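You operate a simulated robot arm through the tools that you are given. There is no shell and no other tool. Be economical: measure what you need, move in short steps, check, and stop when the job is done.

Carry out the task below with a simulated robot arm. There is one attempt and no reset: what you move stays moved.

JOB
Move the stencil from the printer to the green rails of the rack.
Fine: both clamps open, drawer shut again.

The check looks at the end state, three seconds after you hand in, the way a careful person would. Anything else that was tipped, shoved, dropped, spilled or broken makes it a failure.

ROBOT AND FRAMES
A 6-joint arm with a four-finger gripper on a trunk, on a base that drives. Base frame: it is fixed to the floor where the robot stands at the start and does not move with it; the origin is under the middle of the robot, x ahead of it, y to its left, z up. Readings come in cm, degrees, newtons and seconds.
Its first joint turns from -166.0 to 166.0 degrees. Places, roughly: green rails of the stencil rack [70, 50, 60]; left red-knobbed clamp [70, 20, 90]; orange stop block [100, 10, 80]; printer drawer [90, 10, 80]; right red-knobbed clamp [80, -10, 90]. Payload 3.67 kg.
The TCP is the grasp point between the finger pads, 2.8 cm short of the fingertips. In the tool frame z runs along the fingers and y along their closing line. The gripper opens to 11.2 cm. The gripper's body begins 7.3 cm behind the TCP.
Orientation is told as [roll, pitch, yaw] about the base's x, y, z axes, in that order, counted from this pose: with the fingers straight down and closing along the base's y, the tool's x points along the base's -x, its y along +y and its z along -z.

CONTROLS
- The arm moves only by the tool send_rows. Its argument "steps" is a list that holds one entry, the list of rows, each a list of 6 numbers: the shift along the tool's x, y, z in units of 150 mm (1.0 is 150 mm), then the turn, a rotation vector about the tool's x, y, z in units of 60 degrees (1.0 is 60 degrees). In form: [[[x, y, z, wx, wy, wz], ...]]. A call has 1 to 10 rows; each row is the pose to reach, as a shift and turn from the pose commanded when the call began, along the tool's axes at that moment. "jaw" is the finger opening in cm, from 0 to 11.2, set as the call begins (left out, the last holds). A call with a number of a shift or a turn outside -1 to 1 is refused whole. Each row takes 0.2 s and may step no farther than 5 cm and 8.6 degrees from the row before; otherwise, or with a gripper value out of range, the whole call is refused. Where a pose cannot be reached the arm comes as near as it can. A force on the tool above 40 N (or 10 N above the force at the start of the call, whichever is more), or a blocked arm, ends the call early, and 0.2 s more pass. Each finger halts on what it meets, pressing with about 24 N; the grip force reading is that of the motor and also rises with nothing between the fingers. The clock runs only during rows and for 0.2 s after the last one: add rows that repeat a pose to give the fingers time. It gives the time, the measured TCP pose, the force on the tool (base axes), the opening and the grip force at its end, in the units of the frame above (readings bear some noise), with the torque about the TCP (base axes, N m) and any sound that the robot's microphone picked up.
- Cameras (640 x 400 px; columns grow to the right, rows downward): "scene" is now at [11.06, 21.41, 133.09]; the picture's right is [-0.02, -1.00, 0.00], its down [-0.57, 0.01, -0.82] and it looks along [0.82, -0.02, -0.57] (base axes); focal length 214 px, centre (320, 200). "wrist" rides on the gripper at [6, -1.8, -10.4] in the tool frame; the picture's right is [0.29, 0.96, 0.00], its down [-0.80, 0.24, -0.55] and it looks along [-0.53, 0.16, 0.83] (tool axes); focal length 234 px, centre (320, 200).
- grab_frame(camera): a new picture of that camera. It takes no simulated time.
- steer(legs): drives the robot by 1 to 6 legs, each [ahead, left, turn to the left] in cm, cm and degrees, along the robot's own axes; the way and the turn of a leg run together, so that a leg with both is an arc; at most 150 cm and 180 degrees a leg. The arm and the cameras ride along, it lands a little off, and it stops where it bumps. It gives what a move gives.
- pan_tilt(pan, tilt): turns the head with the scene camera to pan (to the left, within 143 degrees either way) and tilt (down, from -29 to 69), counted from straight ahead of the robot. It gives what a move gives.
- locate(camera, pixels): for up to 12 pixels [column, row] of the newest picture of that camera ("zoom" is the newest enlarged one), the place [x, y, z] in the base frame of the surface seen there, good to about 0.3 cm. It takes no simulated time.
- close_up(camera, box): a new picture of the part [left, top, right, bottom] of that camera's present view, enlarged. It takes no simulated time.
- finish_job(): hands the job in; it is judged then, once.

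Keep the steps short. Do not move on a guess: measure, check each grasp and each placing, and mend mistakes. In all there are 80 turns and 68 pictures (those below and enlarged ones count). Leave the gripper open and the arm clear of the work at the hand-in unless told otherwise, and finish with a single line.

The tools are called after ">>>" as a command line: name --argument value ..., lists and objects as JSON in quotes. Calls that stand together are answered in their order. send_rows: Moves the arm, as the interface text tells. Its arguments: {"type":"object","properties":{"steps":{"type":"array"},"jaw":{"type":"number"}},"required":["steps"]} The other tools are called the same way: steer (legs) drives the base; pan_tilt (pan, tilt) turns the head that bears the scene camera; grab_frame (camera) takes a picture; locate (camera, pixels) gives the place of the surface under pixels of a picture; close_up (camera, box) takes an enlarged picture of a part of a camera's view; finish_job () hands the job in.

At the start:

```text
clock: 0.0
tool_pos: [59.94, 15.26, 119.14]
tcp_rot: [0.0, 0.1, 0.0]
force: [-0.3, 0.0, 0.6]
moment: [-0.02, 0.0, -0.01]
width: 11.18
grasp_force: 0.0
robot x, y, heading: [-0.11, 0.23, 0.2]
head pan, tilt: [-1.2, 34.7]
```

scene: 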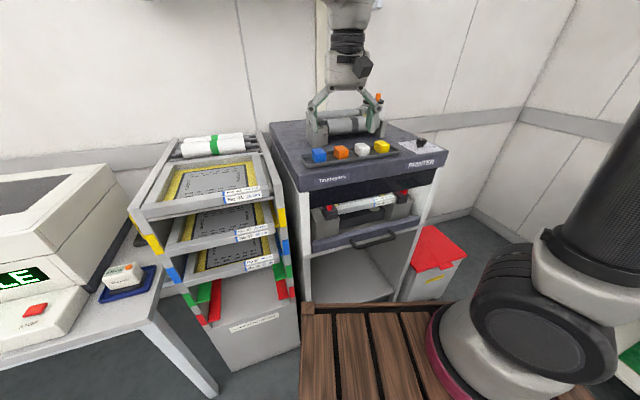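
wrist: 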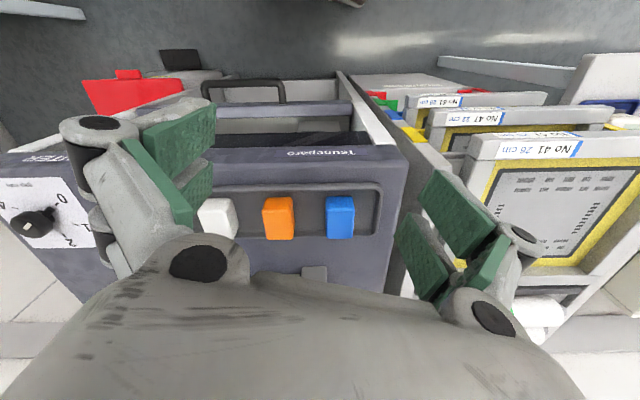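

I see the printer with a drawer opening at about (370,215) and the rack at (220,240). I'll enlarge both first.

>>> close_up --camera "scene" --box '[270, 130, 450, 310]'

>>> close_up --camera "scene" --box '[120, 120, 310, 340]'

```text
2.22 times, centred on (360, 220) of scene
```

zoom: 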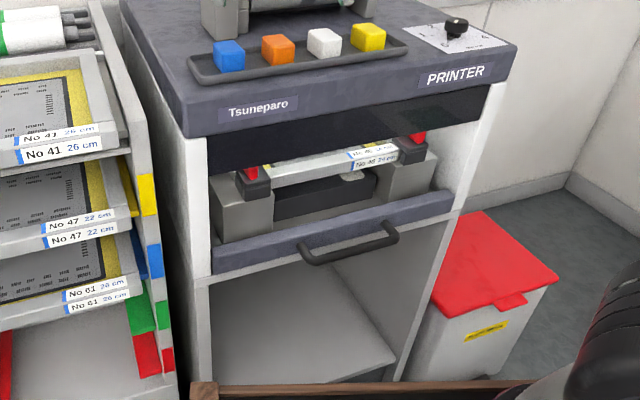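

```text
1.82 times, centred on (215, 230) of scene
```

zoom: 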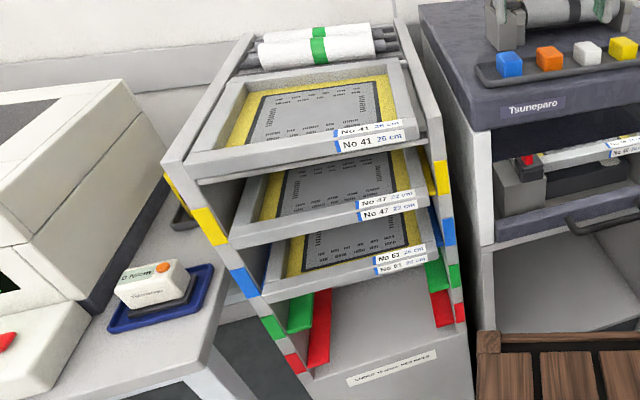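

I'll measure the rack points in this rack close-up: colour marks, rails, stencil fronts.

>>> locate --camera "zoom" --pixels '[[208, 225], [244, 282], [272, 327], [294, 362], [300, 312], [319, 325], [440, 178], [447, 230], [455, 277], [460, 312], [434, 273], [440, 308]]'

>>> locate --camera "zoom" --pixels '[[200, 165], [405, 140], [240, 235], [420, 205], [275, 290], [432, 262], [160, 160], [430, 130], [390, 370], [310, 130], [330, 255], [480, 370]]'

>>> locate --camera "scene" --pixels '[[330, 212], [407, 194], [340, 208], [390, 198], [328, 222], [405, 210], [318, 245], [420, 217], [373, 240], [365, 205], [303, 252], [437, 180]]'

```text
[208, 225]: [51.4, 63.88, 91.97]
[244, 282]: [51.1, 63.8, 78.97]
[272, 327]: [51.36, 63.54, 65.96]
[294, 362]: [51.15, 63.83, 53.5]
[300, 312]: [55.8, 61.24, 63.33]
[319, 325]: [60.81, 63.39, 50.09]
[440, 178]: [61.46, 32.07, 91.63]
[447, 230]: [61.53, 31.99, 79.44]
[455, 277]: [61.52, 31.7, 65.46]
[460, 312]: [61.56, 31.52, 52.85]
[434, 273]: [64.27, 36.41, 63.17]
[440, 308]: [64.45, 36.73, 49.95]
```

```text
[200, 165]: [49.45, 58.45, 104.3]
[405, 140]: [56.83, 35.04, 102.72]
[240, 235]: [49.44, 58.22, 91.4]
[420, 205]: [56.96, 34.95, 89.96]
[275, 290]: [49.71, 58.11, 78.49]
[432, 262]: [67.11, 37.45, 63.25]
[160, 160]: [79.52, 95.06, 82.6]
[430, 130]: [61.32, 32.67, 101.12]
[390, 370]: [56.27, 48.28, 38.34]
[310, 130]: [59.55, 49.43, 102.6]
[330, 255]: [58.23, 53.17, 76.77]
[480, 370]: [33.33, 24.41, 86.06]
```

```text
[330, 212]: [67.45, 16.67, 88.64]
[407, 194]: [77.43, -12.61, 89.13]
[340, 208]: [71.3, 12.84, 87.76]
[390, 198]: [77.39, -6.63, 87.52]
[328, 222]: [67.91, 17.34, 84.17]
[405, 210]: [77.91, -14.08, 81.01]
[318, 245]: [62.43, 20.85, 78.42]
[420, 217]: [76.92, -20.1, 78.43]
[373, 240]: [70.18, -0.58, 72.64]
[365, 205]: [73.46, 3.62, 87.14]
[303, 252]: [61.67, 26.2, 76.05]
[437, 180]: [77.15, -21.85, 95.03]
```

Rack rows: yellow ~92, blue ~79, green ~66 (empty), red ~53 (empty). The wooden thing at (370,350) needs understanding, so I tilt the head down.

>>> pan_tilt --pan 0 --tilt 62

>>> grab_frame --camera "scene"

```text
clock: 0.9
tool_pos: [59.98, 15.34, 119.16]
tcp_rot: [0.0, 0.0, 0.0]
force: [0.0, 0.2, -0.1]
moment: [-0.01, 0.02, 0.02]
width: 11.21
grasp_force: 0.1
robot x, y, heading: [0.2, 0.08, -0.1]
head pan, tilt: [0.0, 62.0]
```

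```text
63 pictures are left
```

scene: 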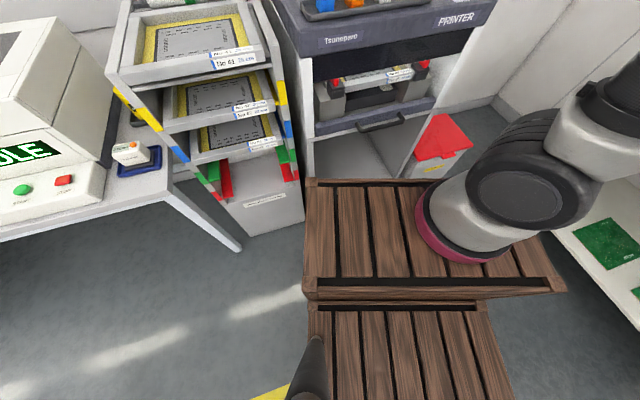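

The wood is the robot's own deck under the arm. I measure it, and the drawer handle, lip and neighbours.

>>> locate --camera "scene" --pixels '[[308, 185], [307, 290], [555, 285], [315, 310], [480, 310], [238, 248], [384, 126], [362, 128], [403, 118], [440, 180], [590, 250], [265, 230]]'

>>> close_up --camera "scene" --box '[300, 50, 440, 150]'

```text
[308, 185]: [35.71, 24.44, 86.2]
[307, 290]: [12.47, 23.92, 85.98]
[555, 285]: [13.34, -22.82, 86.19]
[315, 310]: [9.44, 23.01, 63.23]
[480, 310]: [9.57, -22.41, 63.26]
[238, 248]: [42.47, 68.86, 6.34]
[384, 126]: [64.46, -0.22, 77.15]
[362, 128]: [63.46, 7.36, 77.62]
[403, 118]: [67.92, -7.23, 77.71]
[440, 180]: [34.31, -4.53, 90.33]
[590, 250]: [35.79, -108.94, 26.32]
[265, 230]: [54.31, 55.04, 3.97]
```

```text
4.00 times, centred on (370, 100) of scene
```

zoom: 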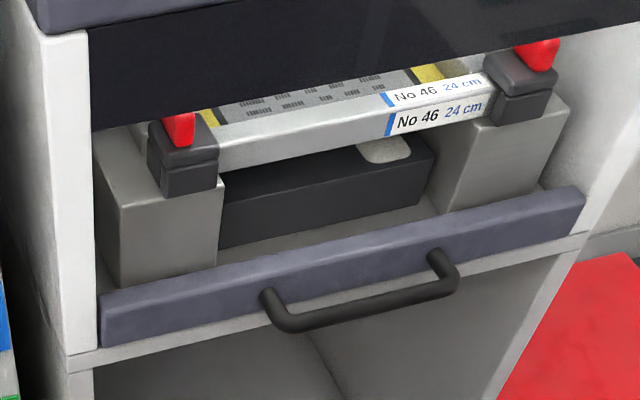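

Measuring drawer-front line, handle and clamps on the 4x enlargement.

>>> locate --camera "zoom" --pixels '[[110, 315], [575, 208], [110, 300], [570, 195], [275, 318], [340, 318], [445, 288], [268, 298], [436, 257], [350, 280], [350, 255], [340, 340]]'

>>> locate --camera "zoom" --pixels '[[180, 130], [180, 155], [180, 180], [543, 55], [520, 75], [525, 105], [230, 165], [230, 135], [470, 80], [470, 105], [150, 230], [380, 150]]'

```text
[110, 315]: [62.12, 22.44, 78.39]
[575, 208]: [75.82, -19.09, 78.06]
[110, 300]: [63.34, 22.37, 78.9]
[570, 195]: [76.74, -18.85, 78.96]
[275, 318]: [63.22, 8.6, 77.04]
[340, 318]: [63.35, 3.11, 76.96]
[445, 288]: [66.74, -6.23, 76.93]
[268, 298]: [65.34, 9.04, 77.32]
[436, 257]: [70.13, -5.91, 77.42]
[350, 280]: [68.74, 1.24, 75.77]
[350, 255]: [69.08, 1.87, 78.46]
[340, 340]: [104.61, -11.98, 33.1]
```

```text
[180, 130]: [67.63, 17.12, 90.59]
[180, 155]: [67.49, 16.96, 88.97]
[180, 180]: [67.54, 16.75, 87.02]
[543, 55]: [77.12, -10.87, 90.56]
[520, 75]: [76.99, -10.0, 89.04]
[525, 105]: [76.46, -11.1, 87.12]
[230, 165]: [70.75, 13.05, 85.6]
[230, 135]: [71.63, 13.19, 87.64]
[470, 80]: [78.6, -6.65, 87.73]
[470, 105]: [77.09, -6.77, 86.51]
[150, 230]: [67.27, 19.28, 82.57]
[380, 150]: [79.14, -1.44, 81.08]
```

Printer axis comes out turned 18.3°. Before moving the base I check where the arm's column stands on the deck, and look behind the robot.

>>> locate --camera "scene" --pixels '[[416, 205], [425, 235], [450, 260], [480, 265], [505, 257], [525, 185], [600, 115]]'

>>> pan_tilt --pan 140 --tilt 40

>>> grab_frame --camera "scene"

>>> pan_tilt --pan -140 --tilt 40

>>> grab_frame --camera "scene"

```text
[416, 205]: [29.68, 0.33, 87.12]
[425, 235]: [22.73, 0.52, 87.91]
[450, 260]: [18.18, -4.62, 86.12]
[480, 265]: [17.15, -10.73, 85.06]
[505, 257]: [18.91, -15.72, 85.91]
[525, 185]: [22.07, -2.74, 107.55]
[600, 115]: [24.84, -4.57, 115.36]
```

```text
clock: 3.1
tool_pos: [59.84, 15.24, 119.35]
tcp_rot: [0.0, 0.0, -0.1]
force: [-0.4, -0.8, 0.8]
moment: [0.01, 0.01, -0.03]
width: 11.18
grasp_force: 0.0
robot x, y, heading: [0.34, -0.1, -0.1]
head pan, tilt: [140.0, 40.0]
```

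```text
61 pictures are left
```

scene: 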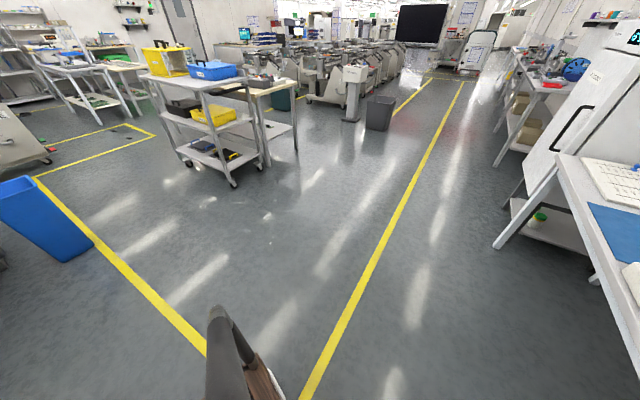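

```text
clock: 7.0
tool_pos: [59.85, 15.19, 119.25]
tcp_rot: [0.1, -0.1, 0.0]
force: [0.1, -0.1, -0.1]
moment: [-0.02, 0.01, -0.03]
width: 11.21
grasp_force: 0.0
robot x, y, heading: [-0.05, -0.11, -0.2]
head pan, tilt: [-140.0, 40.0]
```

```text
60 pictures are left
```

scene: 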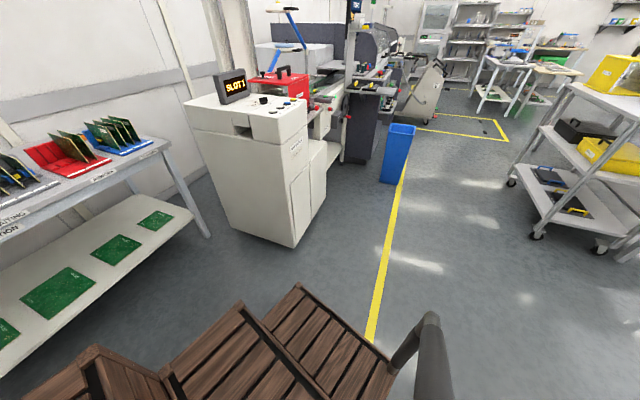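

Free floor behind and to the right of the robot. I drive back and right, then turn 18.3° left so that the robot faces the printer drawer squarely.

>>> steer --legs '[[-22, -23, 0], [0, 0, 18.3]]'

>>> pan_tilt --pan 0 --tilt 35

>>> grab_frame --camera "scene"

```text
clock: 10.1
tool_pos: [30.29, 10.24, 119.24]
tcp_rot: [0.0, 0.0, 18.5]
force: [0.2, 0.6, 0.6]
moment: [-0.02, -0.01, -0.01]
width: 11.21
grasp_force: 0.1
robot x, y, heading: [-21.7, -22.82, 18.1]
head pan, tilt: [-140.0, 40.0]
```

```text
clock: 12.4
tool_pos: [30.44, 10.17, 119.23]
tcp_rot: [-0.1, -0.1, 18.5]
force: [0.6, -0.6, 0.5]
moment: [0.0, -0.01, 0.03]
width: 11.18
grasp_force: 0.1
robot x, y, heading: [-21.16, -23.01, 18.4]
head pan, tilt: [0.0, 35.0]
```

```text
59 pictures are left
```

scene: 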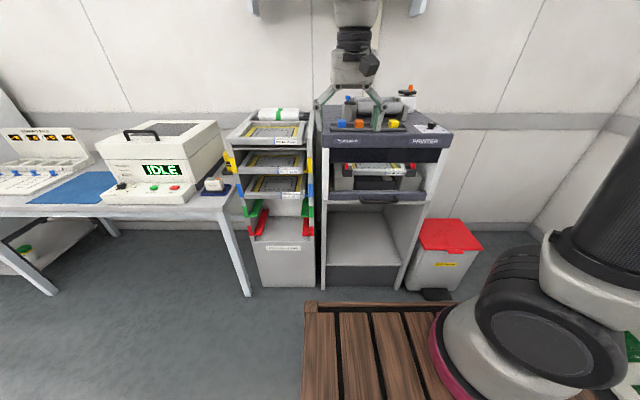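

The robot now faces the drawer squarely (handle at pixel (378,198)). In printer axes the tool is 30 cm short of the handle and 19.5 cm to its left. I close the fingers, go right/forward/down part way and tilt the tool 20° (fingertips forward) so the wrist stays clear of the printer hood.

>>> send_rows --steps '[[[-0.1556, -0.1667, 0.1111, 0, -0.0556, 0], [-0.3111, -0.3333, 0.2222, 0, -0.1111, 0], [-0.4667, -0.5, 0.3333, 0, -0.1667, 0], [-0.6222, -0.6667, 0.4444, 0, -0.2222, 0], [-0.7778, -0.8333, 0.5556, 0, -0.2778, 0], [-0.9333, -1.0, 0.6667, 0, -0.3333, 0], [-0.9333, -1.0, 0.6667, 0, -0.3333, 0]]]' --jaw 0

>>> grab_frame --camera "wrist"

```text
clock: 14.0
tool_pos: [48.52, 0.47, 109.34]
tcp_rot: [0.1, -20.1, 18.4]
force: [-0.7, 0.1, 0.5]
moment: [0.0, 0.0, -0.03]
width: 0.0
grasp_force: 24.3
robot x, y, heading: [-21.93, -23.23, 18.5]
head pan, tilt: [0.0, 35.0]
```

```text
58 pictures are left
```

wrist: 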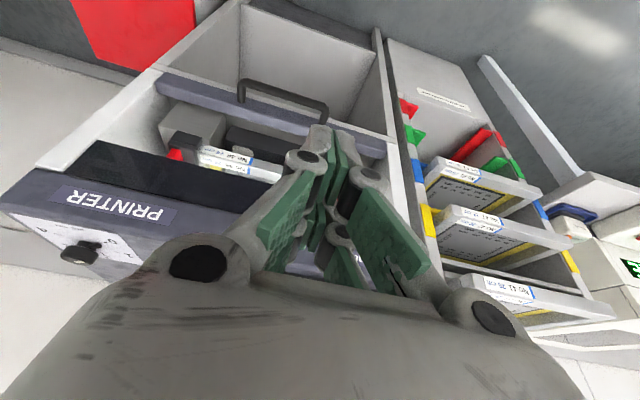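

The wrist view shows the handle at (238..328, 80..118). Measuring bar, its gap and the drawer face here.

>>> locate --camera "wrist" --pixels '[[243, 82], [270, 91], [300, 101], [322, 108], [270, 86], [270, 96], [240, 98], [265, 110], [290, 117], [265, 125], [290, 108], [200, 85]]'

>>> close_up --camera "wrist" --box '[140, 60, 340, 190]'

```text
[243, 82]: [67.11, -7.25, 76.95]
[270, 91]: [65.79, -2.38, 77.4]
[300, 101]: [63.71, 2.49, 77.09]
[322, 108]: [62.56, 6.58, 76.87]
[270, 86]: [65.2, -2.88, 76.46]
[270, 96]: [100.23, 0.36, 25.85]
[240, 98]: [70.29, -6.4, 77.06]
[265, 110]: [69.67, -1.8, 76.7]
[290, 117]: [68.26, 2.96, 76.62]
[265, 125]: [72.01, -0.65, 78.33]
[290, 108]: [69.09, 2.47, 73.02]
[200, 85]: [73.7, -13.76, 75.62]
```

```text
3.08 times, centred on (240, 125) of wrist
```

zoom: 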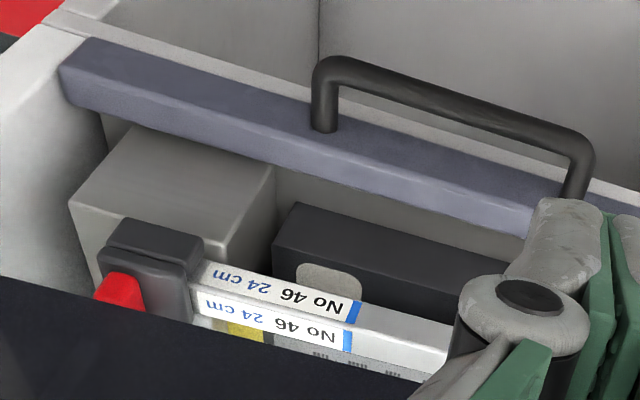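

Bar spans d≈60.8–62.2, drawer face at ≈65.6: gap of 3.4 cm for 2 cm wide fingers. I approach above the gap in two calls.

>>> send_rows --steps '[[[-0.091, -0.051, 0.309, 0, 0, 0], [-0.182, -0.102, 0.618, 0, 0, 0], [-0.273, -0.153, 0.927, 0, 0, 0], [-0.273, -0.153, 0.927, 0, 0, 0]]]'

>>> send_rows --steps '[[[-0.091, -0.051, 0.309, 0, 0.028, 0], [-0.182, -0.102, 0.618, 0, 0.056, 0], [-0.273, -0.153, 0.927, 0, 0.083, 0], [-0.273, -0.153, 0.927, 0, 0.083, 0]]]'

>>> grab_frame --camera "wrist"

```text
clock: 15.0
tool_pos: [57.34, 0.93, 97.76]
tcp_rot: [-0.1, -20.0, 18.5]
force: [-0.4, -0.8, 0.4]
moment: [0.04, -0.01, -0.02]
width: 0.0
grasp_force: 23.9
robot x, y, heading: [-21.81, -22.82, 18.1]
head pan, tilt: [0.0, 35.0]
```

```text
clock: 16.0
tool_pos: [66.14, 1.58, 85.75]
tcp_rot: [0.0, -15.0, 18.5]
force: [-0.1, -0.6, 1.2]
moment: [0.01, -0.03, 0.0]
width: 0.0
grasp_force: 24.1
robot x, y, heading: [-21.84, -23.07, 18.4]
head pan, tilt: [0.0, 35.0]
```

```text
56 pictures are left
```

wrist: 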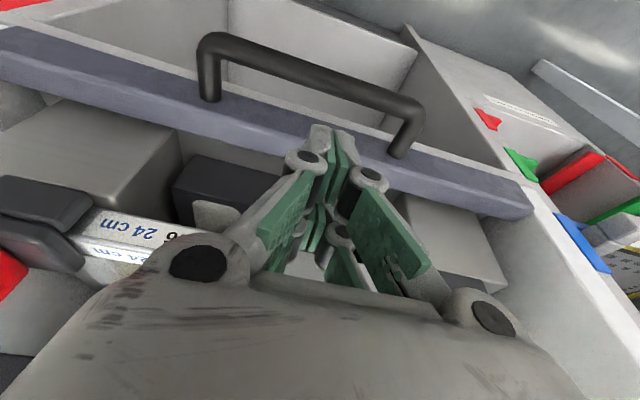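

TCP at d=63.3, r=19.3, z=85.8. I recheck bar and face positions near the fingers.

>>> locate --camera "wrist" --pixels '[[310, 73], [310, 80], [310, 88], [310, 64], [300, 105], [270, 100], [260, 125], [340, 88]]'

```text
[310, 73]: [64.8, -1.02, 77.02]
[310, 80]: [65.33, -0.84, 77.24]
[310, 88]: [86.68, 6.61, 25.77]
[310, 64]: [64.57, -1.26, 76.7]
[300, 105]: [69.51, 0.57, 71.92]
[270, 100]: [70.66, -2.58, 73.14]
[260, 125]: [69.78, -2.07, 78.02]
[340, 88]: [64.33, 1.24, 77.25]
```

Gap confirmed. I lower straight down to z=78 so the tips sit behind the bar.

>>> send_rows --steps '[[[0.041, 0, 0.167, 0, 0, 0], [0.083, 0, 0.334, 0, 0, 0], [0.124, 0, 0.502, 0, 0, 0], [0.124, 0, 0.502, 0, 0, 0]]]'

>>> grab_frame --camera "wrist"

```text
clock: 16.7
tool_pos: [66.35, 1.57, 80.61]
tcp_rot: [0.0, -15.4, 18.4]
force: [-29.3, -10.1, 38.7]
moment: [0.05, -0.22, -0.01]
width: 0.62
grasp_force: 35.8
robot x, y, heading: [-21.91, -22.97, 18.2]
head pan, tilt: [0.0, 35.0]
stopped in row 3: the force on the tool passed its limit at 81 N (the readings are from after the stop); the commanded pose is now the measured one
```

```text
55 pictures are left
```

wrist: 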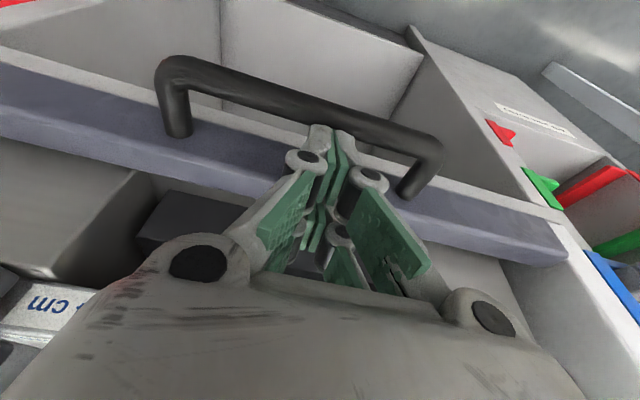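

The tips met the top front edge of the drawer lip (force up and back at z 80.6). I lift 2 cm, reduce tilt to 8° and shift 0.3 cm back toward the bar.

>>> send_rows --steps '[[[-0.019, 0, -0.133, 0, 0, 0], [-0.019, 0, -0.133, 0, 0.123, 0], [-0.019, 0, -0.133, 0, 0.123, 0]]]'

>>> close_up --camera "wrist" --box '[220, 40, 440, 180]'

>>> grab_frame --camera "scene"

```text
clock: 17.5
tool_pos: [66.18, 1.55, 82.22]
tcp_rot: [0.0, -7.9, 18.3]
force: [-17.6, -4.8, 2.9]
moment: [0.56, -2.06, -0.27]
width: 0.01
grasp_force: 35.6
robot x, y, heading: [-21.71, -23.09, 18.2]
head pan, tilt: [0.0, 35.0]
```

```text
2.86 times, centred on (330, 110) of wrist
```

zoom: 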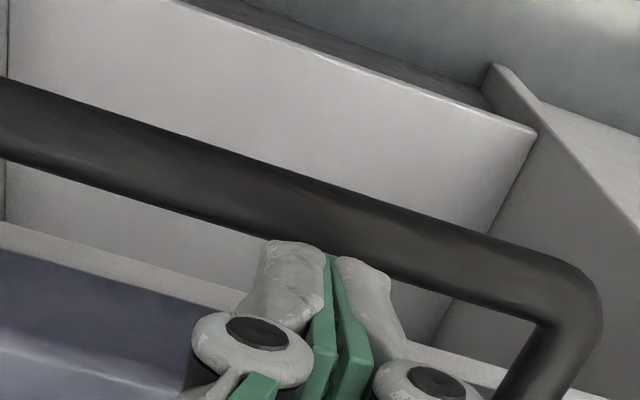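

```text
53 pictures are left
```

scene: 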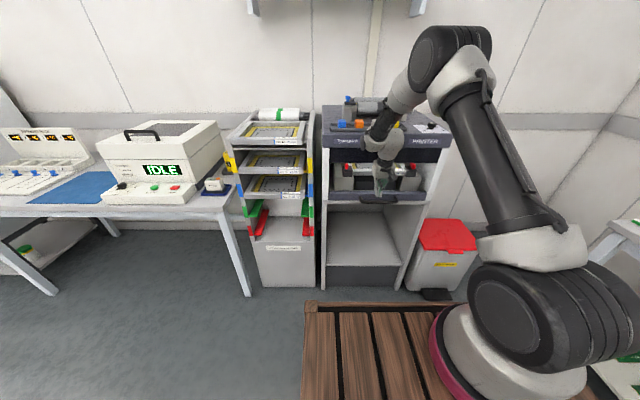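

The reading now (18 N back, torque pointing to ~12 cm above the TCP) says the gripper body touches the hood, so a steep hook is out. I back away up and toward the robot, then will grip the handle with a strongly tilted tool instead.

>>> send_rows --steps '[[[0.176, 0, -0.187, 0, 0, 0], [0.352, 0, -0.374, 0, 0, 0], [0.528, 0, -0.56, 0, 0, 0], [0.704, 0, -0.747, 0, 0, 0], [0.88, 0, -0.933, 0, 0, 0], [0.88, 0, -0.933, 0, 0, 0]]]'

>>> send_rows --steps '[[[0, 0, 0, 0, -0.136, 0], [0, 0, 0, 0, -0.271, 0], [0, 0, 0, 0, -0.407, 0], [0, 0, 0, 0, -0.543, 0], [0, 0, 0, 0, -0.679, 0], [0, 0, 0, 0, -0.814, 0], [0, 0, 0, 0, -0.95, 0], [0, 0, 0, 0, -0.95, 0]]]'

>>> grab_frame --camera "scene"

```text
clock: 18.9
tool_pos: [52.01, -3.16, 94.13]
tcp_rot: [0.0, -8.0, 18.4]
force: [0.0, 0.2, -0.2]
moment: [0.01, 0.02, -0.06]
width: 0.01
grasp_force: 35.4
robot x, y, heading: [-21.69, -23.11, 18.2]
head pan, tilt: [0.0, 35.0]
```

```text
clock: 20.7
tool_pos: [51.97, -3.17, 94.26]
tcp_rot: [-0.1, -65.0, 18.3]
force: [-0.3, 0.7, -0.1]
moment: [-0.01, 0.01, -0.01]
width: 0.0
grasp_force: 36.0
out of reach, approached as far as the arm can: row 2, 3, 4
robot x, y, heading: [-21.64, -23.15, 18.2]
head pan, tilt: [0.0, 35.0]
```

```text
52 pictures are left
```

scene: 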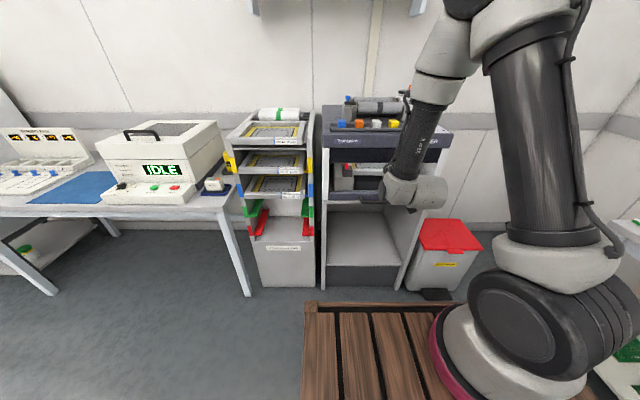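

The tilt is at 65° and clear of everything. Now I roll the tool 90° about its own axis so the fingers close across the bar, in two calls, opening the jaw to 4 cm.

>>> send_rows --steps '[[[0, 0, 0, 0, 0, 0.125], [0, 0, 0, 0, 0, 0.25], [0, 0, 0, 0, 0, 0.375], [0, 0, 0, 0, 0, 0.5], [0, 0, 0, 0, 0, 0.625], [0, 0, 0, 0, 0, 0.75], [0, 0, 0, 0, 0, 0.75]]]' --jaw 4.5

>>> send_rows --steps '[[[0, 0, 0, 0, 0, 0.125], [0, 0, 0, 0, 0, 0.25], [0, 0, 0, 0, 0, 0.375], [0, 0, 0, 0, 0, 0.5], [0, 0, 0, 0, 0, 0.625], [0, 0, 0, 0, 0, 0.75], [0, 0, 0, 0, 0, 0.75]]]'

>>> grab_frame --camera "wrist"

>>> grab_frame --camera "scene"

```text
clock: 22.3
tool_pos: [52.2, -3.07, 94.26]
tcp_rot: [56.7, -39.8, -48.8]
force: [0.2, 0.1, 0.0]
moment: [0.05, -0.03, -0.01]
width: 4.52
grasp_force: 0.0
robot x, y, heading: [-22.11, -22.89, 18.3]
head pan, tilt: [0.0, 35.0]
```

```text
clock: 23.9
tool_pos: [52.14, -3.13, 94.23]
tcp_rot: [65.0, 0.0, -71.7]
force: [0.3, 0.0, 0.1]
moment: [0.03, -0.01, -0.01]
width: 4.53
grasp_force: 0.1
robot x, y, heading: [-21.33, -23.13, 18.3]
head pan, tilt: [0.0, 35.0]
```

```text
51 pictures are left
```

wrist: 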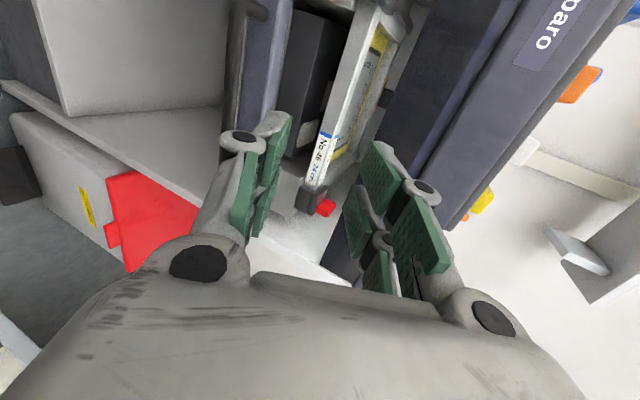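

```text
50 pictures are left
```

scene: 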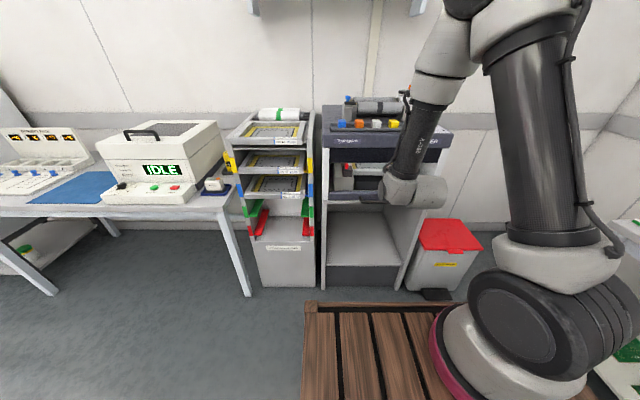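

The fingers now close across the bar, tool 65° from vertical. In printer axes TCP is d=48.5, z=94.2; the bar is at d=61.5, z=76.7. I move to 8 cm before the bar on the approach line.

>>> send_rows --steps '[[[0, -0.173, 0.185, 0, 0, 0], [0, -0.346, 0.37, 0, 0, 0], [0, -0.518, 0.556, 0, 0, 0], [0, -0.691, 0.741, 0, 0, 0], [0, -0.691, 0.741, 0, 0, 0]]]'

>>> grab_frame --camera "wrist"

>>> close_up --camera "scene" --box '[300, 90, 460, 300]'

```text
clock: 25.1
tool_pos: [57.48, -1.43, 80.31]
tcp_rot: [64.9, 0.0, -71.6]
force: [-0.8, 0.1, 1.4]
moment: [0.01, 0.02, 0.01]
width: 4.49
grasp_force: 0.1
robot x, y, heading: [-21.98, -23.22, 18.3]
head pan, tilt: [0.0, 35.0]
```

```text
49 pictures are left
```

wrist: 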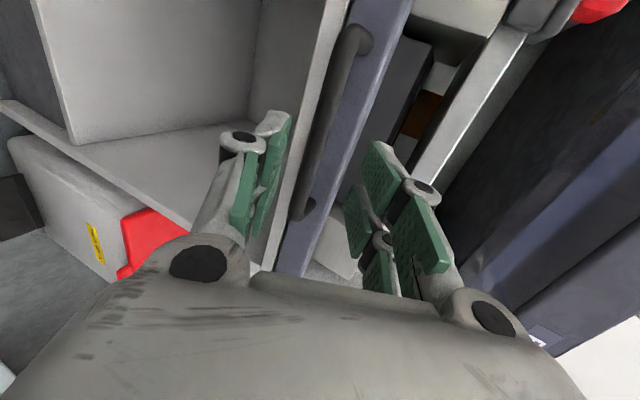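

```text
1.90 times, centred on (380, 195) of scene
```

zoom: 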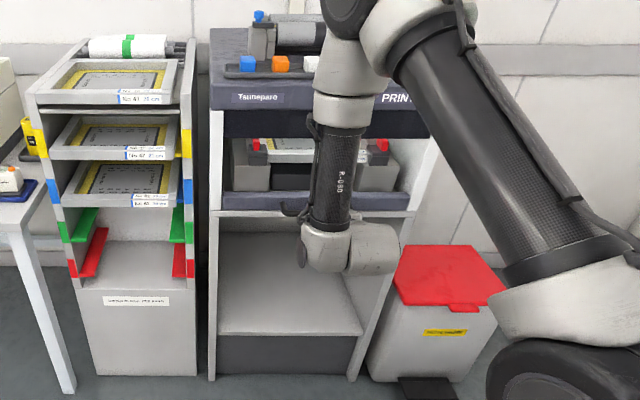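

The bar runs between the fingers at (310..370, 30..215). I measure it and the orange block.

>>> locate --camera "wrist" --pixels '[[325, 110], [335, 80], [345, 50], [318, 150], [322, 130], [332, 130], [345, 130], [420, 110]]'

```text
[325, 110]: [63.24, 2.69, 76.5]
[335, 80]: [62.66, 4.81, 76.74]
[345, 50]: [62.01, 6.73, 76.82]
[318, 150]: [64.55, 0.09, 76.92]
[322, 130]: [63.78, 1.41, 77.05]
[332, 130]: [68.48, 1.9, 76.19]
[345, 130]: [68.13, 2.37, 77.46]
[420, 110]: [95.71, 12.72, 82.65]
```

Bar centre ≈ d 61.6, z 76.6, on line with the tool. I go 7.9 cm forward with a 3.5 cm opening.

>>> send_rows --steps '[[[0, -0.004, 0.18, 0, 0, 0], [0, -0.007, 0.36, 0, 0, 0], [0, -0.007, 0.527, 0, 0, 0], [0, -0.007, 0.527, 0, 0, 0]]]' --jaw 3.5

>>> grab_frame --camera "wrist"

```text
clock: 26.1
tool_pos: [64.26, 0.65, 76.77]
tcp_rot: [65.1, 0.0, -71.6]
force: [0.1, -0.3, 0.5]
moment: [0.0, -0.02, 0.01]
width: 3.49
grasp_force: 0.0
robot x, y, heading: [-21.8, -23.12, 18.5]
head pan, tilt: [0.0, 35.0]
```

```text
47 pictures are left
```

wrist: 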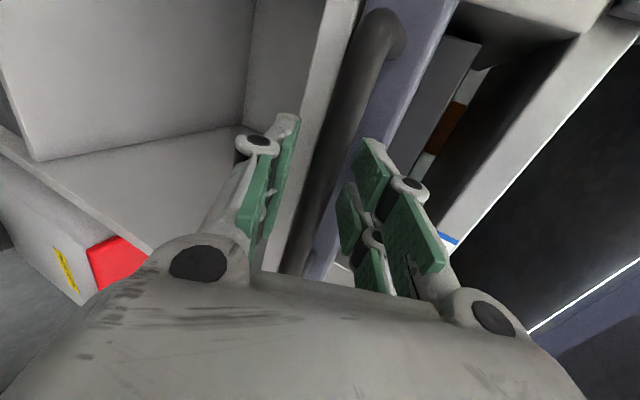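

No contact and the bar lies between the pads. I close the fingers.

>>> send_rows --steps '[[[0, 0, 0, 0, 0, 0], [0, 0, 0, 0, 0, 0], [0, 0, 0, 0, 0, 0]]]' --jaw 0

```text
clock: 26.9
tool_pos: [64.39, 0.74, 76.73]
tcp_rot: [65.0, 0.0, -71.6]
force: [2.3, -0.6, 0.6]
moment: [-0.29, -0.1, 0.09]
width: 1.5
grasp_force: 45.0
robot x, y, heading: [-21.65, -22.94, 18.4]
head pan, tilt: [0.0, 35.0]
```

Gripped (1.5 cm). I pull the drawer 10 cm straight out slowly.

>>> send_rows --steps '[[[0, -0.056, -0.121, 0, 0, 0], [0, -0.113, -0.242, 0, 0, 0], [0, -0.169, -0.362, 0, 0, 0], [0, -0.226, -0.483, 0, 0, 0], [0, -0.282, -0.604, 0, 0, 0], [0, -0.282, -0.604, 0, 0, 0]]]'

>>> grab_frame --camera "scene"

```text
clock: 28.3
tool_pos: [54.61, -2.43, 76.8]
tcp_rot: [64.9, 0.0, -71.7]
force: [-2.2, -2.7, -16.0]
moment: [-0.52, 0.05, -0.4]
width: 1.49
grasp_force: 45.1
robot x, y, heading: [-21.56, -23.04, 18.5]
head pan, tilt: [0.0, 35.0]
```

```text
46 pictures are left
```

scene: 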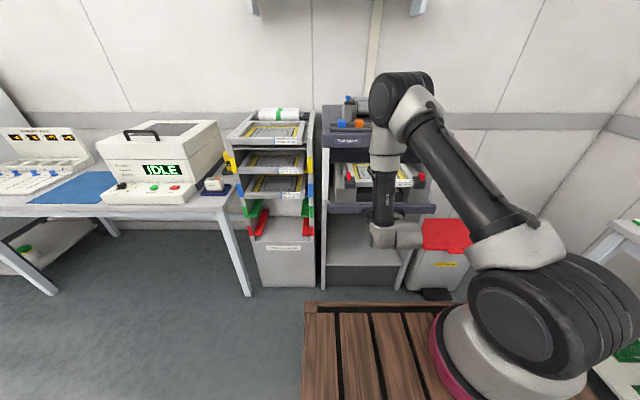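

The drawer slides out freely (10 cm). I pull another 10 cm.

>>> send_rows --steps '[[[0, -0.062, -0.118, 0, 0, 0], [0, -0.119, -0.239, 0, 0, 0], [0, -0.175, -0.359, 0, 0, 0], [0, -0.232, -0.48, 0, 0, 0], [0, -0.288, -0.601, 0, 0, 0], [0, -0.288, -0.601, 0, 0, 0]]]'

>>> grab_frame --camera "scene"

```text
clock: 29.7
tool_pos: [45.42, -5.44, 76.71]
tcp_rot: [65.4, -0.1, -71.8]
force: [1.4, -3.1, 8.8]
moment: [-0.02, -0.05, 0.67]
width: 1.51
grasp_force: 45.0
robot x, y, heading: [-21.92, -23.53, 18.5]
head pan, tilt: [0.0, 35.0]
stopped in row 6: the force on the tool passed its limit at 41 N (the readings are from after the stop); the commanded pose is now the measured one
```

```text
45 pictures are left
```

scene: 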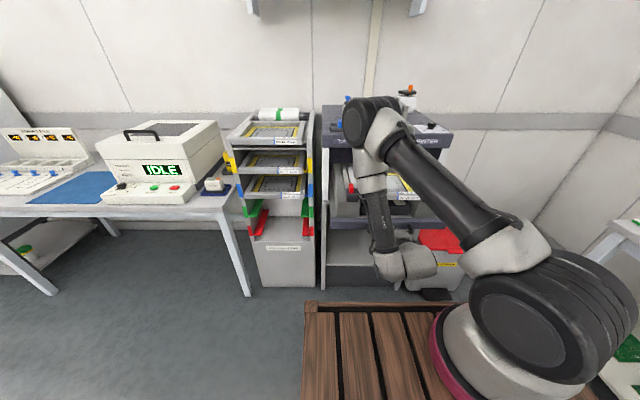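

The drawer ran ~20 cm and then met 41 N: likely its end stop. I release, back out along the tool axis and rise to look.

>>> send_rows --steps '[[[0, 0, 0, 0, 0, 0], [0, 0, -0.167, 0, 0, 0], [0, 0, -0.333, 0, 0, 0], [0, 0.226, -0.439, 0, 0, 0], [0, 0.453, -0.545, 0, 0, 0], [0, 0.68, -0.65, 0, 0, 0], [0, 0.906, -0.756, 0, 0, 0], [0, 0.906, -0.756, 0, 0, 0]]]' --jaw 4

>>> grab_frame --camera "wrist"

>>> close_up --camera "scene" --box '[300, 90, 460, 260]'

```text
clock: 30.8
tool_pos: [44.15, -2.23, 78.54]
tcp_rot: [64.2, -0.4, -72.0]
force: [0.8, -1.2, -22.2]
moment: [0.4, 0.16, 0.06]
width: 4.98
grasp_force: 8.9
out of reach, approached as far as the arm can: row 2, 3, 4, 5
robot x, y, heading: [-22.04, -22.82, 18.6]
head pan, tilt: [0.0, 35.0]
stopped in row 5: the force on the tool passed its limit at 70 N (the readings are from after the stop); the commanded pose is now the measured one
```

```text
44 pictures are left
```

wrist: 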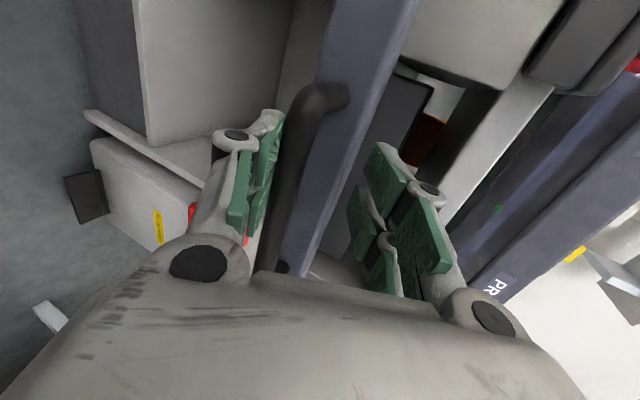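

```text
2.35 times, centred on (380, 175) of scene
```

zoom: 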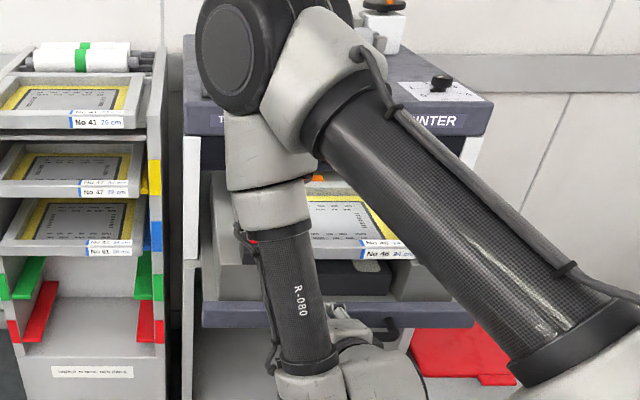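

The arm is at its inner reach limit, and the lower finger leans on the bar (−22 N). I lower 0.5 cm to relax, then back the base off 22 cm so the fingers leave the bar.

>>> send_rows --steps '[[[0, -0.03, 0.02, 0, 0, 0], [0, -0.03, 0.02, 0, 0, 0]]]' --jaw 5

>>> grab_frame --camera "wrist"

```text
clock: 31.4
tool_pos: [44.33, -2.18, 78.21]
tcp_rot: [64.5, -0.3, -72.1]
force: [-0.2, -0.2, -0.2]
moment: [0.0, 0.0, 0.0]
width: 4.99
grasp_force: 0.0
robot x, y, heading: [-21.77, -23.09, 18.6]
head pan, tilt: [0.0, 35.0]
```

```text
42 pictures are left
```

wrist: 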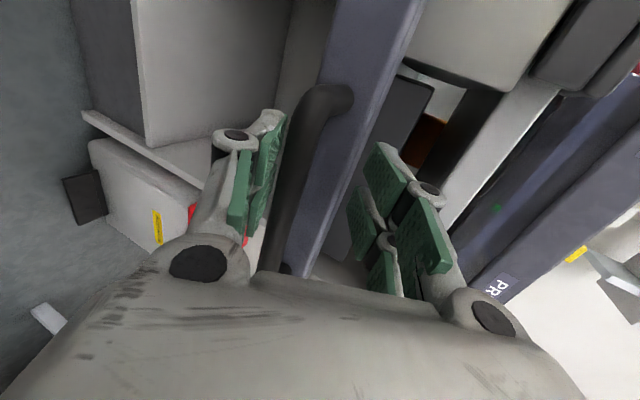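

Forces are zero. I back the base off straight.

>>> steer --legs '[[-22, 0, 0]]'

>>> send_rows --steps '[[[0, 0.2, -0.1, 0, 0, 0], [0, 0.4, -0.2, 0, 0, 0], [0, 0.6, -0.28, 0, 0, 0], [0, 0.8, -0.37, 0, 0, 0], [0, 0.8, -0.37, 0, 0, 0]]]'

>>> grab_frame --camera "scene"

```text
clock: 32.9
tool_pos: [31.24, -3.65, 78.28]
tcp_rot: [64.5, -0.4, -70.6]
force: [0.2, 0.1, 0.9]
moment: [0.05, -0.02, 0.02]
width: 5.02
grasp_force: 0.0
robot x, y, heading: [-34.38, -26.62, 19.8]
head pan, tilt: [0.0, 35.0]
stopped in leg 1: the robot was blocked; the commanded pose is now the measured one
```

```text
clock: 34.1
tool_pos: [34.11, -0.18, 91.24]
tcp_rot: [64.6, -0.4, -70.7]
force: [0.3, -0.2, -0.5]
moment: [0.01, 0.05, -0.02]
width: 5.0
grasp_force: 0.1
out of reach, approached as far as the arm can: row 1, 2, 3, 4, 5
robot x, y, heading: [-34.01, -26.08, 19.7]
head pan, tilt: [0.0, 35.0]
```

```text
41 pictures are left
```

scene: 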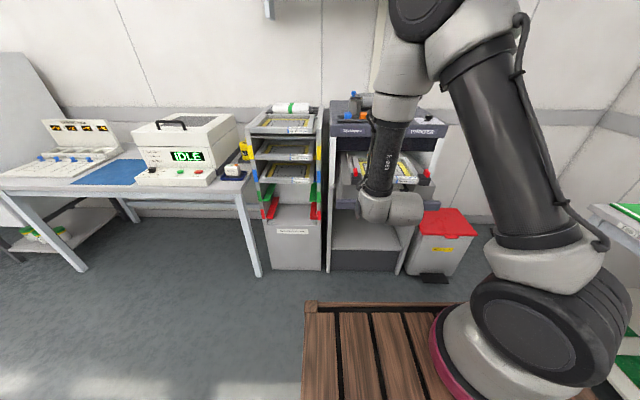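

The base was blocked after 13 cm. I look behind to the right to see what it met.

>>> pan_tilt --pan -143 --tilt 60

>>> grab_frame --camera "scene"

```text
clock: 36.4
tool_pos: [33.94, -0.13, 91.3]
tcp_rot: [64.3, -0.4, -70.6]
force: [0.2, 0.1, 0.6]
moment: [-0.02, 0.0, -0.01]
width: 5.02
grasp_force: 0.1
robot x, y, heading: [-34.53, -26.39, 19.6]
head pan, tilt: [-143.0, 60.0]
```

```text
40 pictures are left
```

scene: 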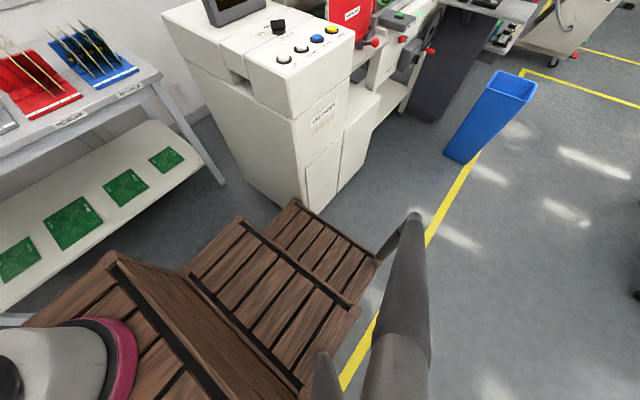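

The rear right corner met the big white machine (gently; nothing seems shifted). I move 1.5 cm ahead and correct the heading (tail swings away from it), then look at the drawer.

>>> steer --legs '[[1.5, 0, 0], [0, 0, -1.4]]'

>>> pan_tilt --pan -3 --tilt 42

>>> grab_frame --camera "wrist"

>>> close_up --camera "scene" --box '[310, 80, 470, 200]'

```text
clock: 37.5
tool_pos: [36.07, -1.44, 91.17]
tcp_rot: [64.4, -0.4, -72.1]
force: [0.1, -0.1, -0.8]
moment: [0.01, 0.0, 0.0]
width: 5.01
grasp_force: 0.1
robot x, y, heading: [-32.9, -25.62, 18.6]
head pan, tilt: [-143.0, 60.0]
```

```text
clock: 39.7
tool_pos: [36.06, -1.4, 91.24]
tcp_rot: [64.4, -0.4, -72.1]
force: [0.3, -0.1, -1.0]
moment: [0.0, -0.02, -0.01]
width: 4.99
grasp_force: 0.1
robot x, y, heading: [-32.71, -25.99, 18.4]
head pan, tilt: [-3.0, 42.0]
```

```text
39 pictures are left
```

wrist: 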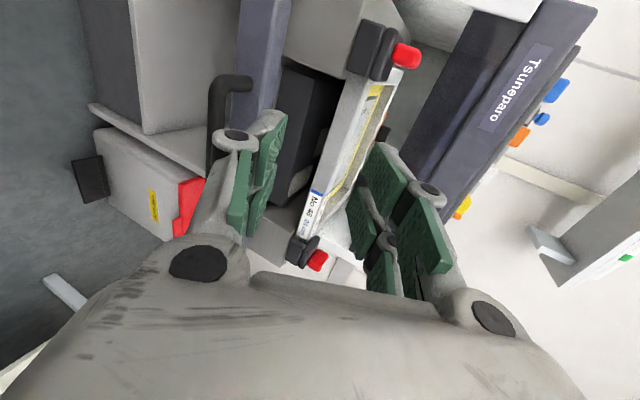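

```text
3.33 times, centred on (390, 140) of scene
```

zoom: 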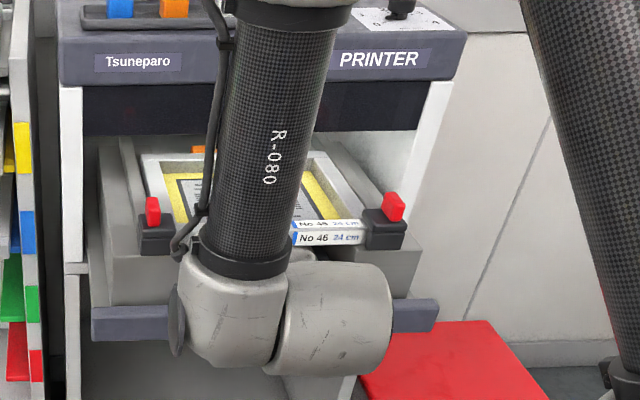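

The left clamp shows well in the wrist view at (375,50); enlarging it and measuring both.

>>> close_up --camera "wrist" --box '[310, 0, 450, 88]'

>>> locate --camera "wrist" --pixels '[[405, 55], [392, 58], [375, 35], [360, 35], [385, 68], [318, 262], [305, 250], [350, 140], [325, 170], [265, 20], [222, 100], [380, 110]]'

```text
4.55 times, centred on (380, 44) of wrist
```

zoom: 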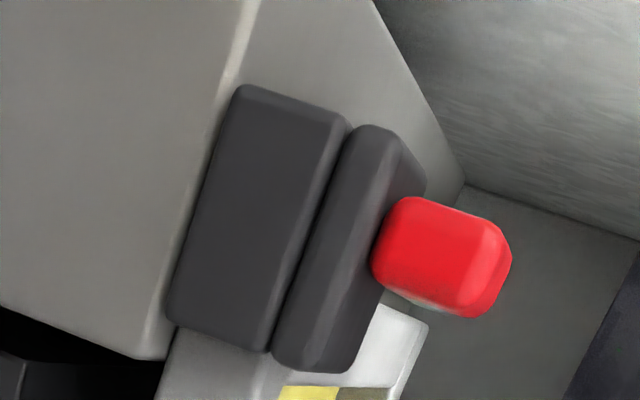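

```text
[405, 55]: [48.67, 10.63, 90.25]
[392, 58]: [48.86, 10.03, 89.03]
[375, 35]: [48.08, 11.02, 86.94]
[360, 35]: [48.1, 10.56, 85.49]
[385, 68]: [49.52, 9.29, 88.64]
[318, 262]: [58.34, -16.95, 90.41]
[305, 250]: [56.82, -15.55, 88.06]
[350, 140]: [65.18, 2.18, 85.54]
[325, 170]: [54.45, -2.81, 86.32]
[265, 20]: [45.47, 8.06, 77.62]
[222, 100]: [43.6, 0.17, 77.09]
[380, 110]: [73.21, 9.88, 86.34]
```

The clamp is a dark base with a dark top bar reaching over the stencil frame, and a red knob on the bar. I roll the tool back and raise it, then tip it upright for a good look from above.

>>> send_rows --steps '[[[0, 0.1, -0.05, 0, 0, -0.125], [0, 0.2, -0.1, 0, 0, -0.25], [0, 0.3, -0.15, 0, 0, -0.375], [0, 0.4, -0.2, 0, 0, -0.5], [0, 0.5, -0.25, 0, 0, -0.625], [0, 0.6, -0.28, 0, 0, -0.75], [0, 0.6, -0.28, 0, 0, -0.75]]]'

>>> send_rows --steps '[[[0, 0, 0, 0, 0, -0.125], [0, 0, 0, 0, 0, -0.25], [0, 0, 0, 0, 0, -0.375], [0, 0, 0, 0, 0, -0.5], [0, 0, 0, 0, 0, -0.625], [0, 0, 0, 0, 0, -0.75], [0, 0, 0, 0, 0, -0.75]]]'

>>> send_rows --steps '[[[0, 0, 0, 0, 0.14, 0], [0, 0, 0, 0, 0.28, 0], [0, 0, 0, 0, 0.42, 0], [0, 0, 0, 0, 0.56, 0], [0, 0, 0, 0, 0.7, 0], [0, 0, 0, 0, 0.84, 0], [0, 0, 0, 0, 0.84, 0]]]'

>>> grab_frame --camera "wrist"

```text
clock: 41.3
tool_pos: [36.12, -1.25, 101.15]
tcp_rot: [55.7, -40.0, -48.5]
force: [-0.6, 0.7, -0.6]
moment: [0.03, 0.01, -0.01]
width: 5.0
grasp_force: 0.0
robot x, y, heading: [-32.88, -25.67, 18.3]
head pan, tilt: [-3.0, 42.0]
```

```text
clock: 42.9
tool_pos: [36.11, -1.4, 101.04]
tcp_rot: [-1.1, -64.4, 18.9]
force: [-0.7, 0.6, 0.1]
moment: [-0.01, -0.02, 0.02]
width: 5.02
grasp_force: 0.1
robot x, y, heading: [-32.8, -25.77, 18.3]
head pan, tilt: [-3.0, 42.0]
```

```text
clock: 44.5
tool_pos: [34.38, 0.64, 98.41]
tcp_rot: [-5.0, -17.3, 18.2]
force: [0.5, 0.5, -0.6]
moment: [0.0, 0.0, 0.0]
width: 4.97
grasp_force: 0.1
out of reach, approached as far as the arm can: row 5, 6, 7
robot x, y, heading: [-33.28, -25.7, 18.4]
head pan, tilt: [-3.0, 42.0]
```

```text
36 pictures are left
```

wrist: 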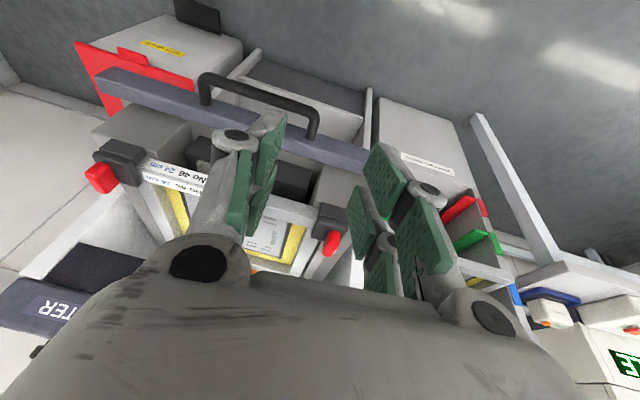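

Both knobs are in view at (100,178) and (332,242). I move toward the left clamp, hovering ahead of and above it.

>>> send_rows --steps '[[[-0.216, 0.16, 0.054, 0, 0, 0], [-0.431, 0.32, 0.107, 0, 0, 0], [-0.647, 0.48, 0.161, 0, 0, 0], [-0.647, 0.48, 0.161, 0, 0, 0]]]'

>>> close_up --camera "scene" --box '[310, 80, 450, 180]'

>>> grab_frame --camera "wrist"

```text
clock: 45.5
tool_pos: [41.97, 10.33, 98.23]
tcp_rot: [-5.4, -17.5, 18.1]
force: [-0.1, -1.1, 0.4]
moment: [0.04, 0.01, 0.01]
width: 5.01
grasp_force: 0.0
robot x, y, heading: [-33.11, -25.93, 18.3]
head pan, tilt: [-3.0, 42.0]
```

```text
4.00 times, centred on (380, 130) of scene
```

zoom: 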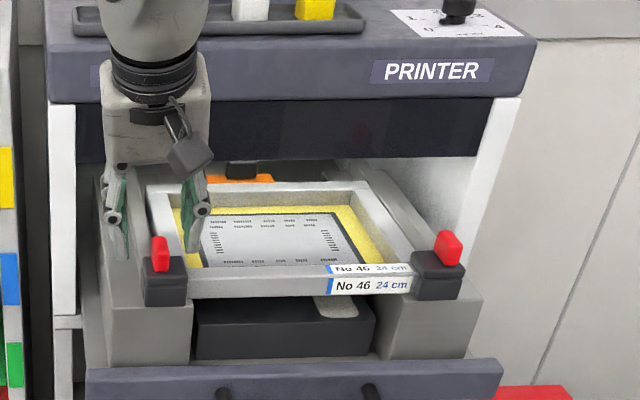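

```text
34 pictures are left
```

wrist: 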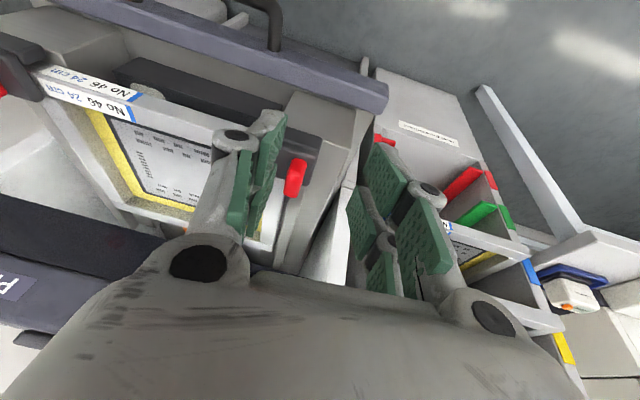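

I enlarge each clamp strongly: left at scene (350,147), right at (420,147).

>>> close_up --camera "scene" --box '[400, 130, 440, 155]'

>>> locate --camera "zoom" --pixels '[[330, 100], [320, 200], [250, 260], [380, 200], [300, 300], [420, 300], [250, 330], [320, 250]]'

>>> close_up --camera "scene" --box '[330, 133, 370, 158]'

```text
16.00 times, centred on (420, 142) of scene
```

zoom: 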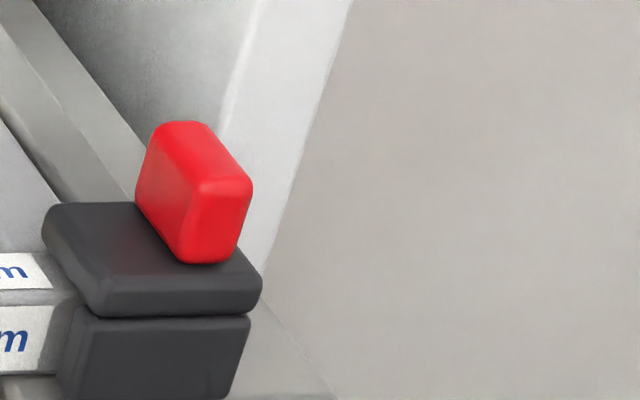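

```text
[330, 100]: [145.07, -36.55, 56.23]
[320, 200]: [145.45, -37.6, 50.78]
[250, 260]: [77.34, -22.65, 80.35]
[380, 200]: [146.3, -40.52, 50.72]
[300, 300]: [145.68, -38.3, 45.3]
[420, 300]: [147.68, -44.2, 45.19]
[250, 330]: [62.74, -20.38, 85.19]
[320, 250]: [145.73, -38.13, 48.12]
```

```text
16.00 times, centred on (350, 146) of scene
```

zoom: 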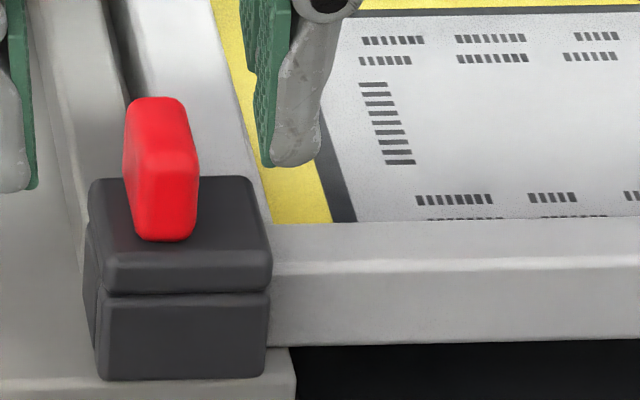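

Each red knob is a fin (thin side-to-side, long front-to-back) near the outer end of a top plate reaching over the frame corner. I measure the left one.

>>> locate --camera "zoom" --pixels '[[150, 105], [180, 105], [165, 150], [165, 180], [165, 225], [190, 170], [230, 200], [230, 250], [265, 270], [105, 200], [180, 340], [330, 260]]'

```text
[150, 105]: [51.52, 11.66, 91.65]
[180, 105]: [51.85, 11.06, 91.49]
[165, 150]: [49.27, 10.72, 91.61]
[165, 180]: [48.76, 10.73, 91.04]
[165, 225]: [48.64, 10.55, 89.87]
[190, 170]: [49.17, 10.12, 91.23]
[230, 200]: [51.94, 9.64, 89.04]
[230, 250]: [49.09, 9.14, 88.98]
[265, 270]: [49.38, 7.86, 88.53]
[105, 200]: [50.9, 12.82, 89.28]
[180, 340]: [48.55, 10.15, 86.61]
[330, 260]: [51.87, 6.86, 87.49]
```

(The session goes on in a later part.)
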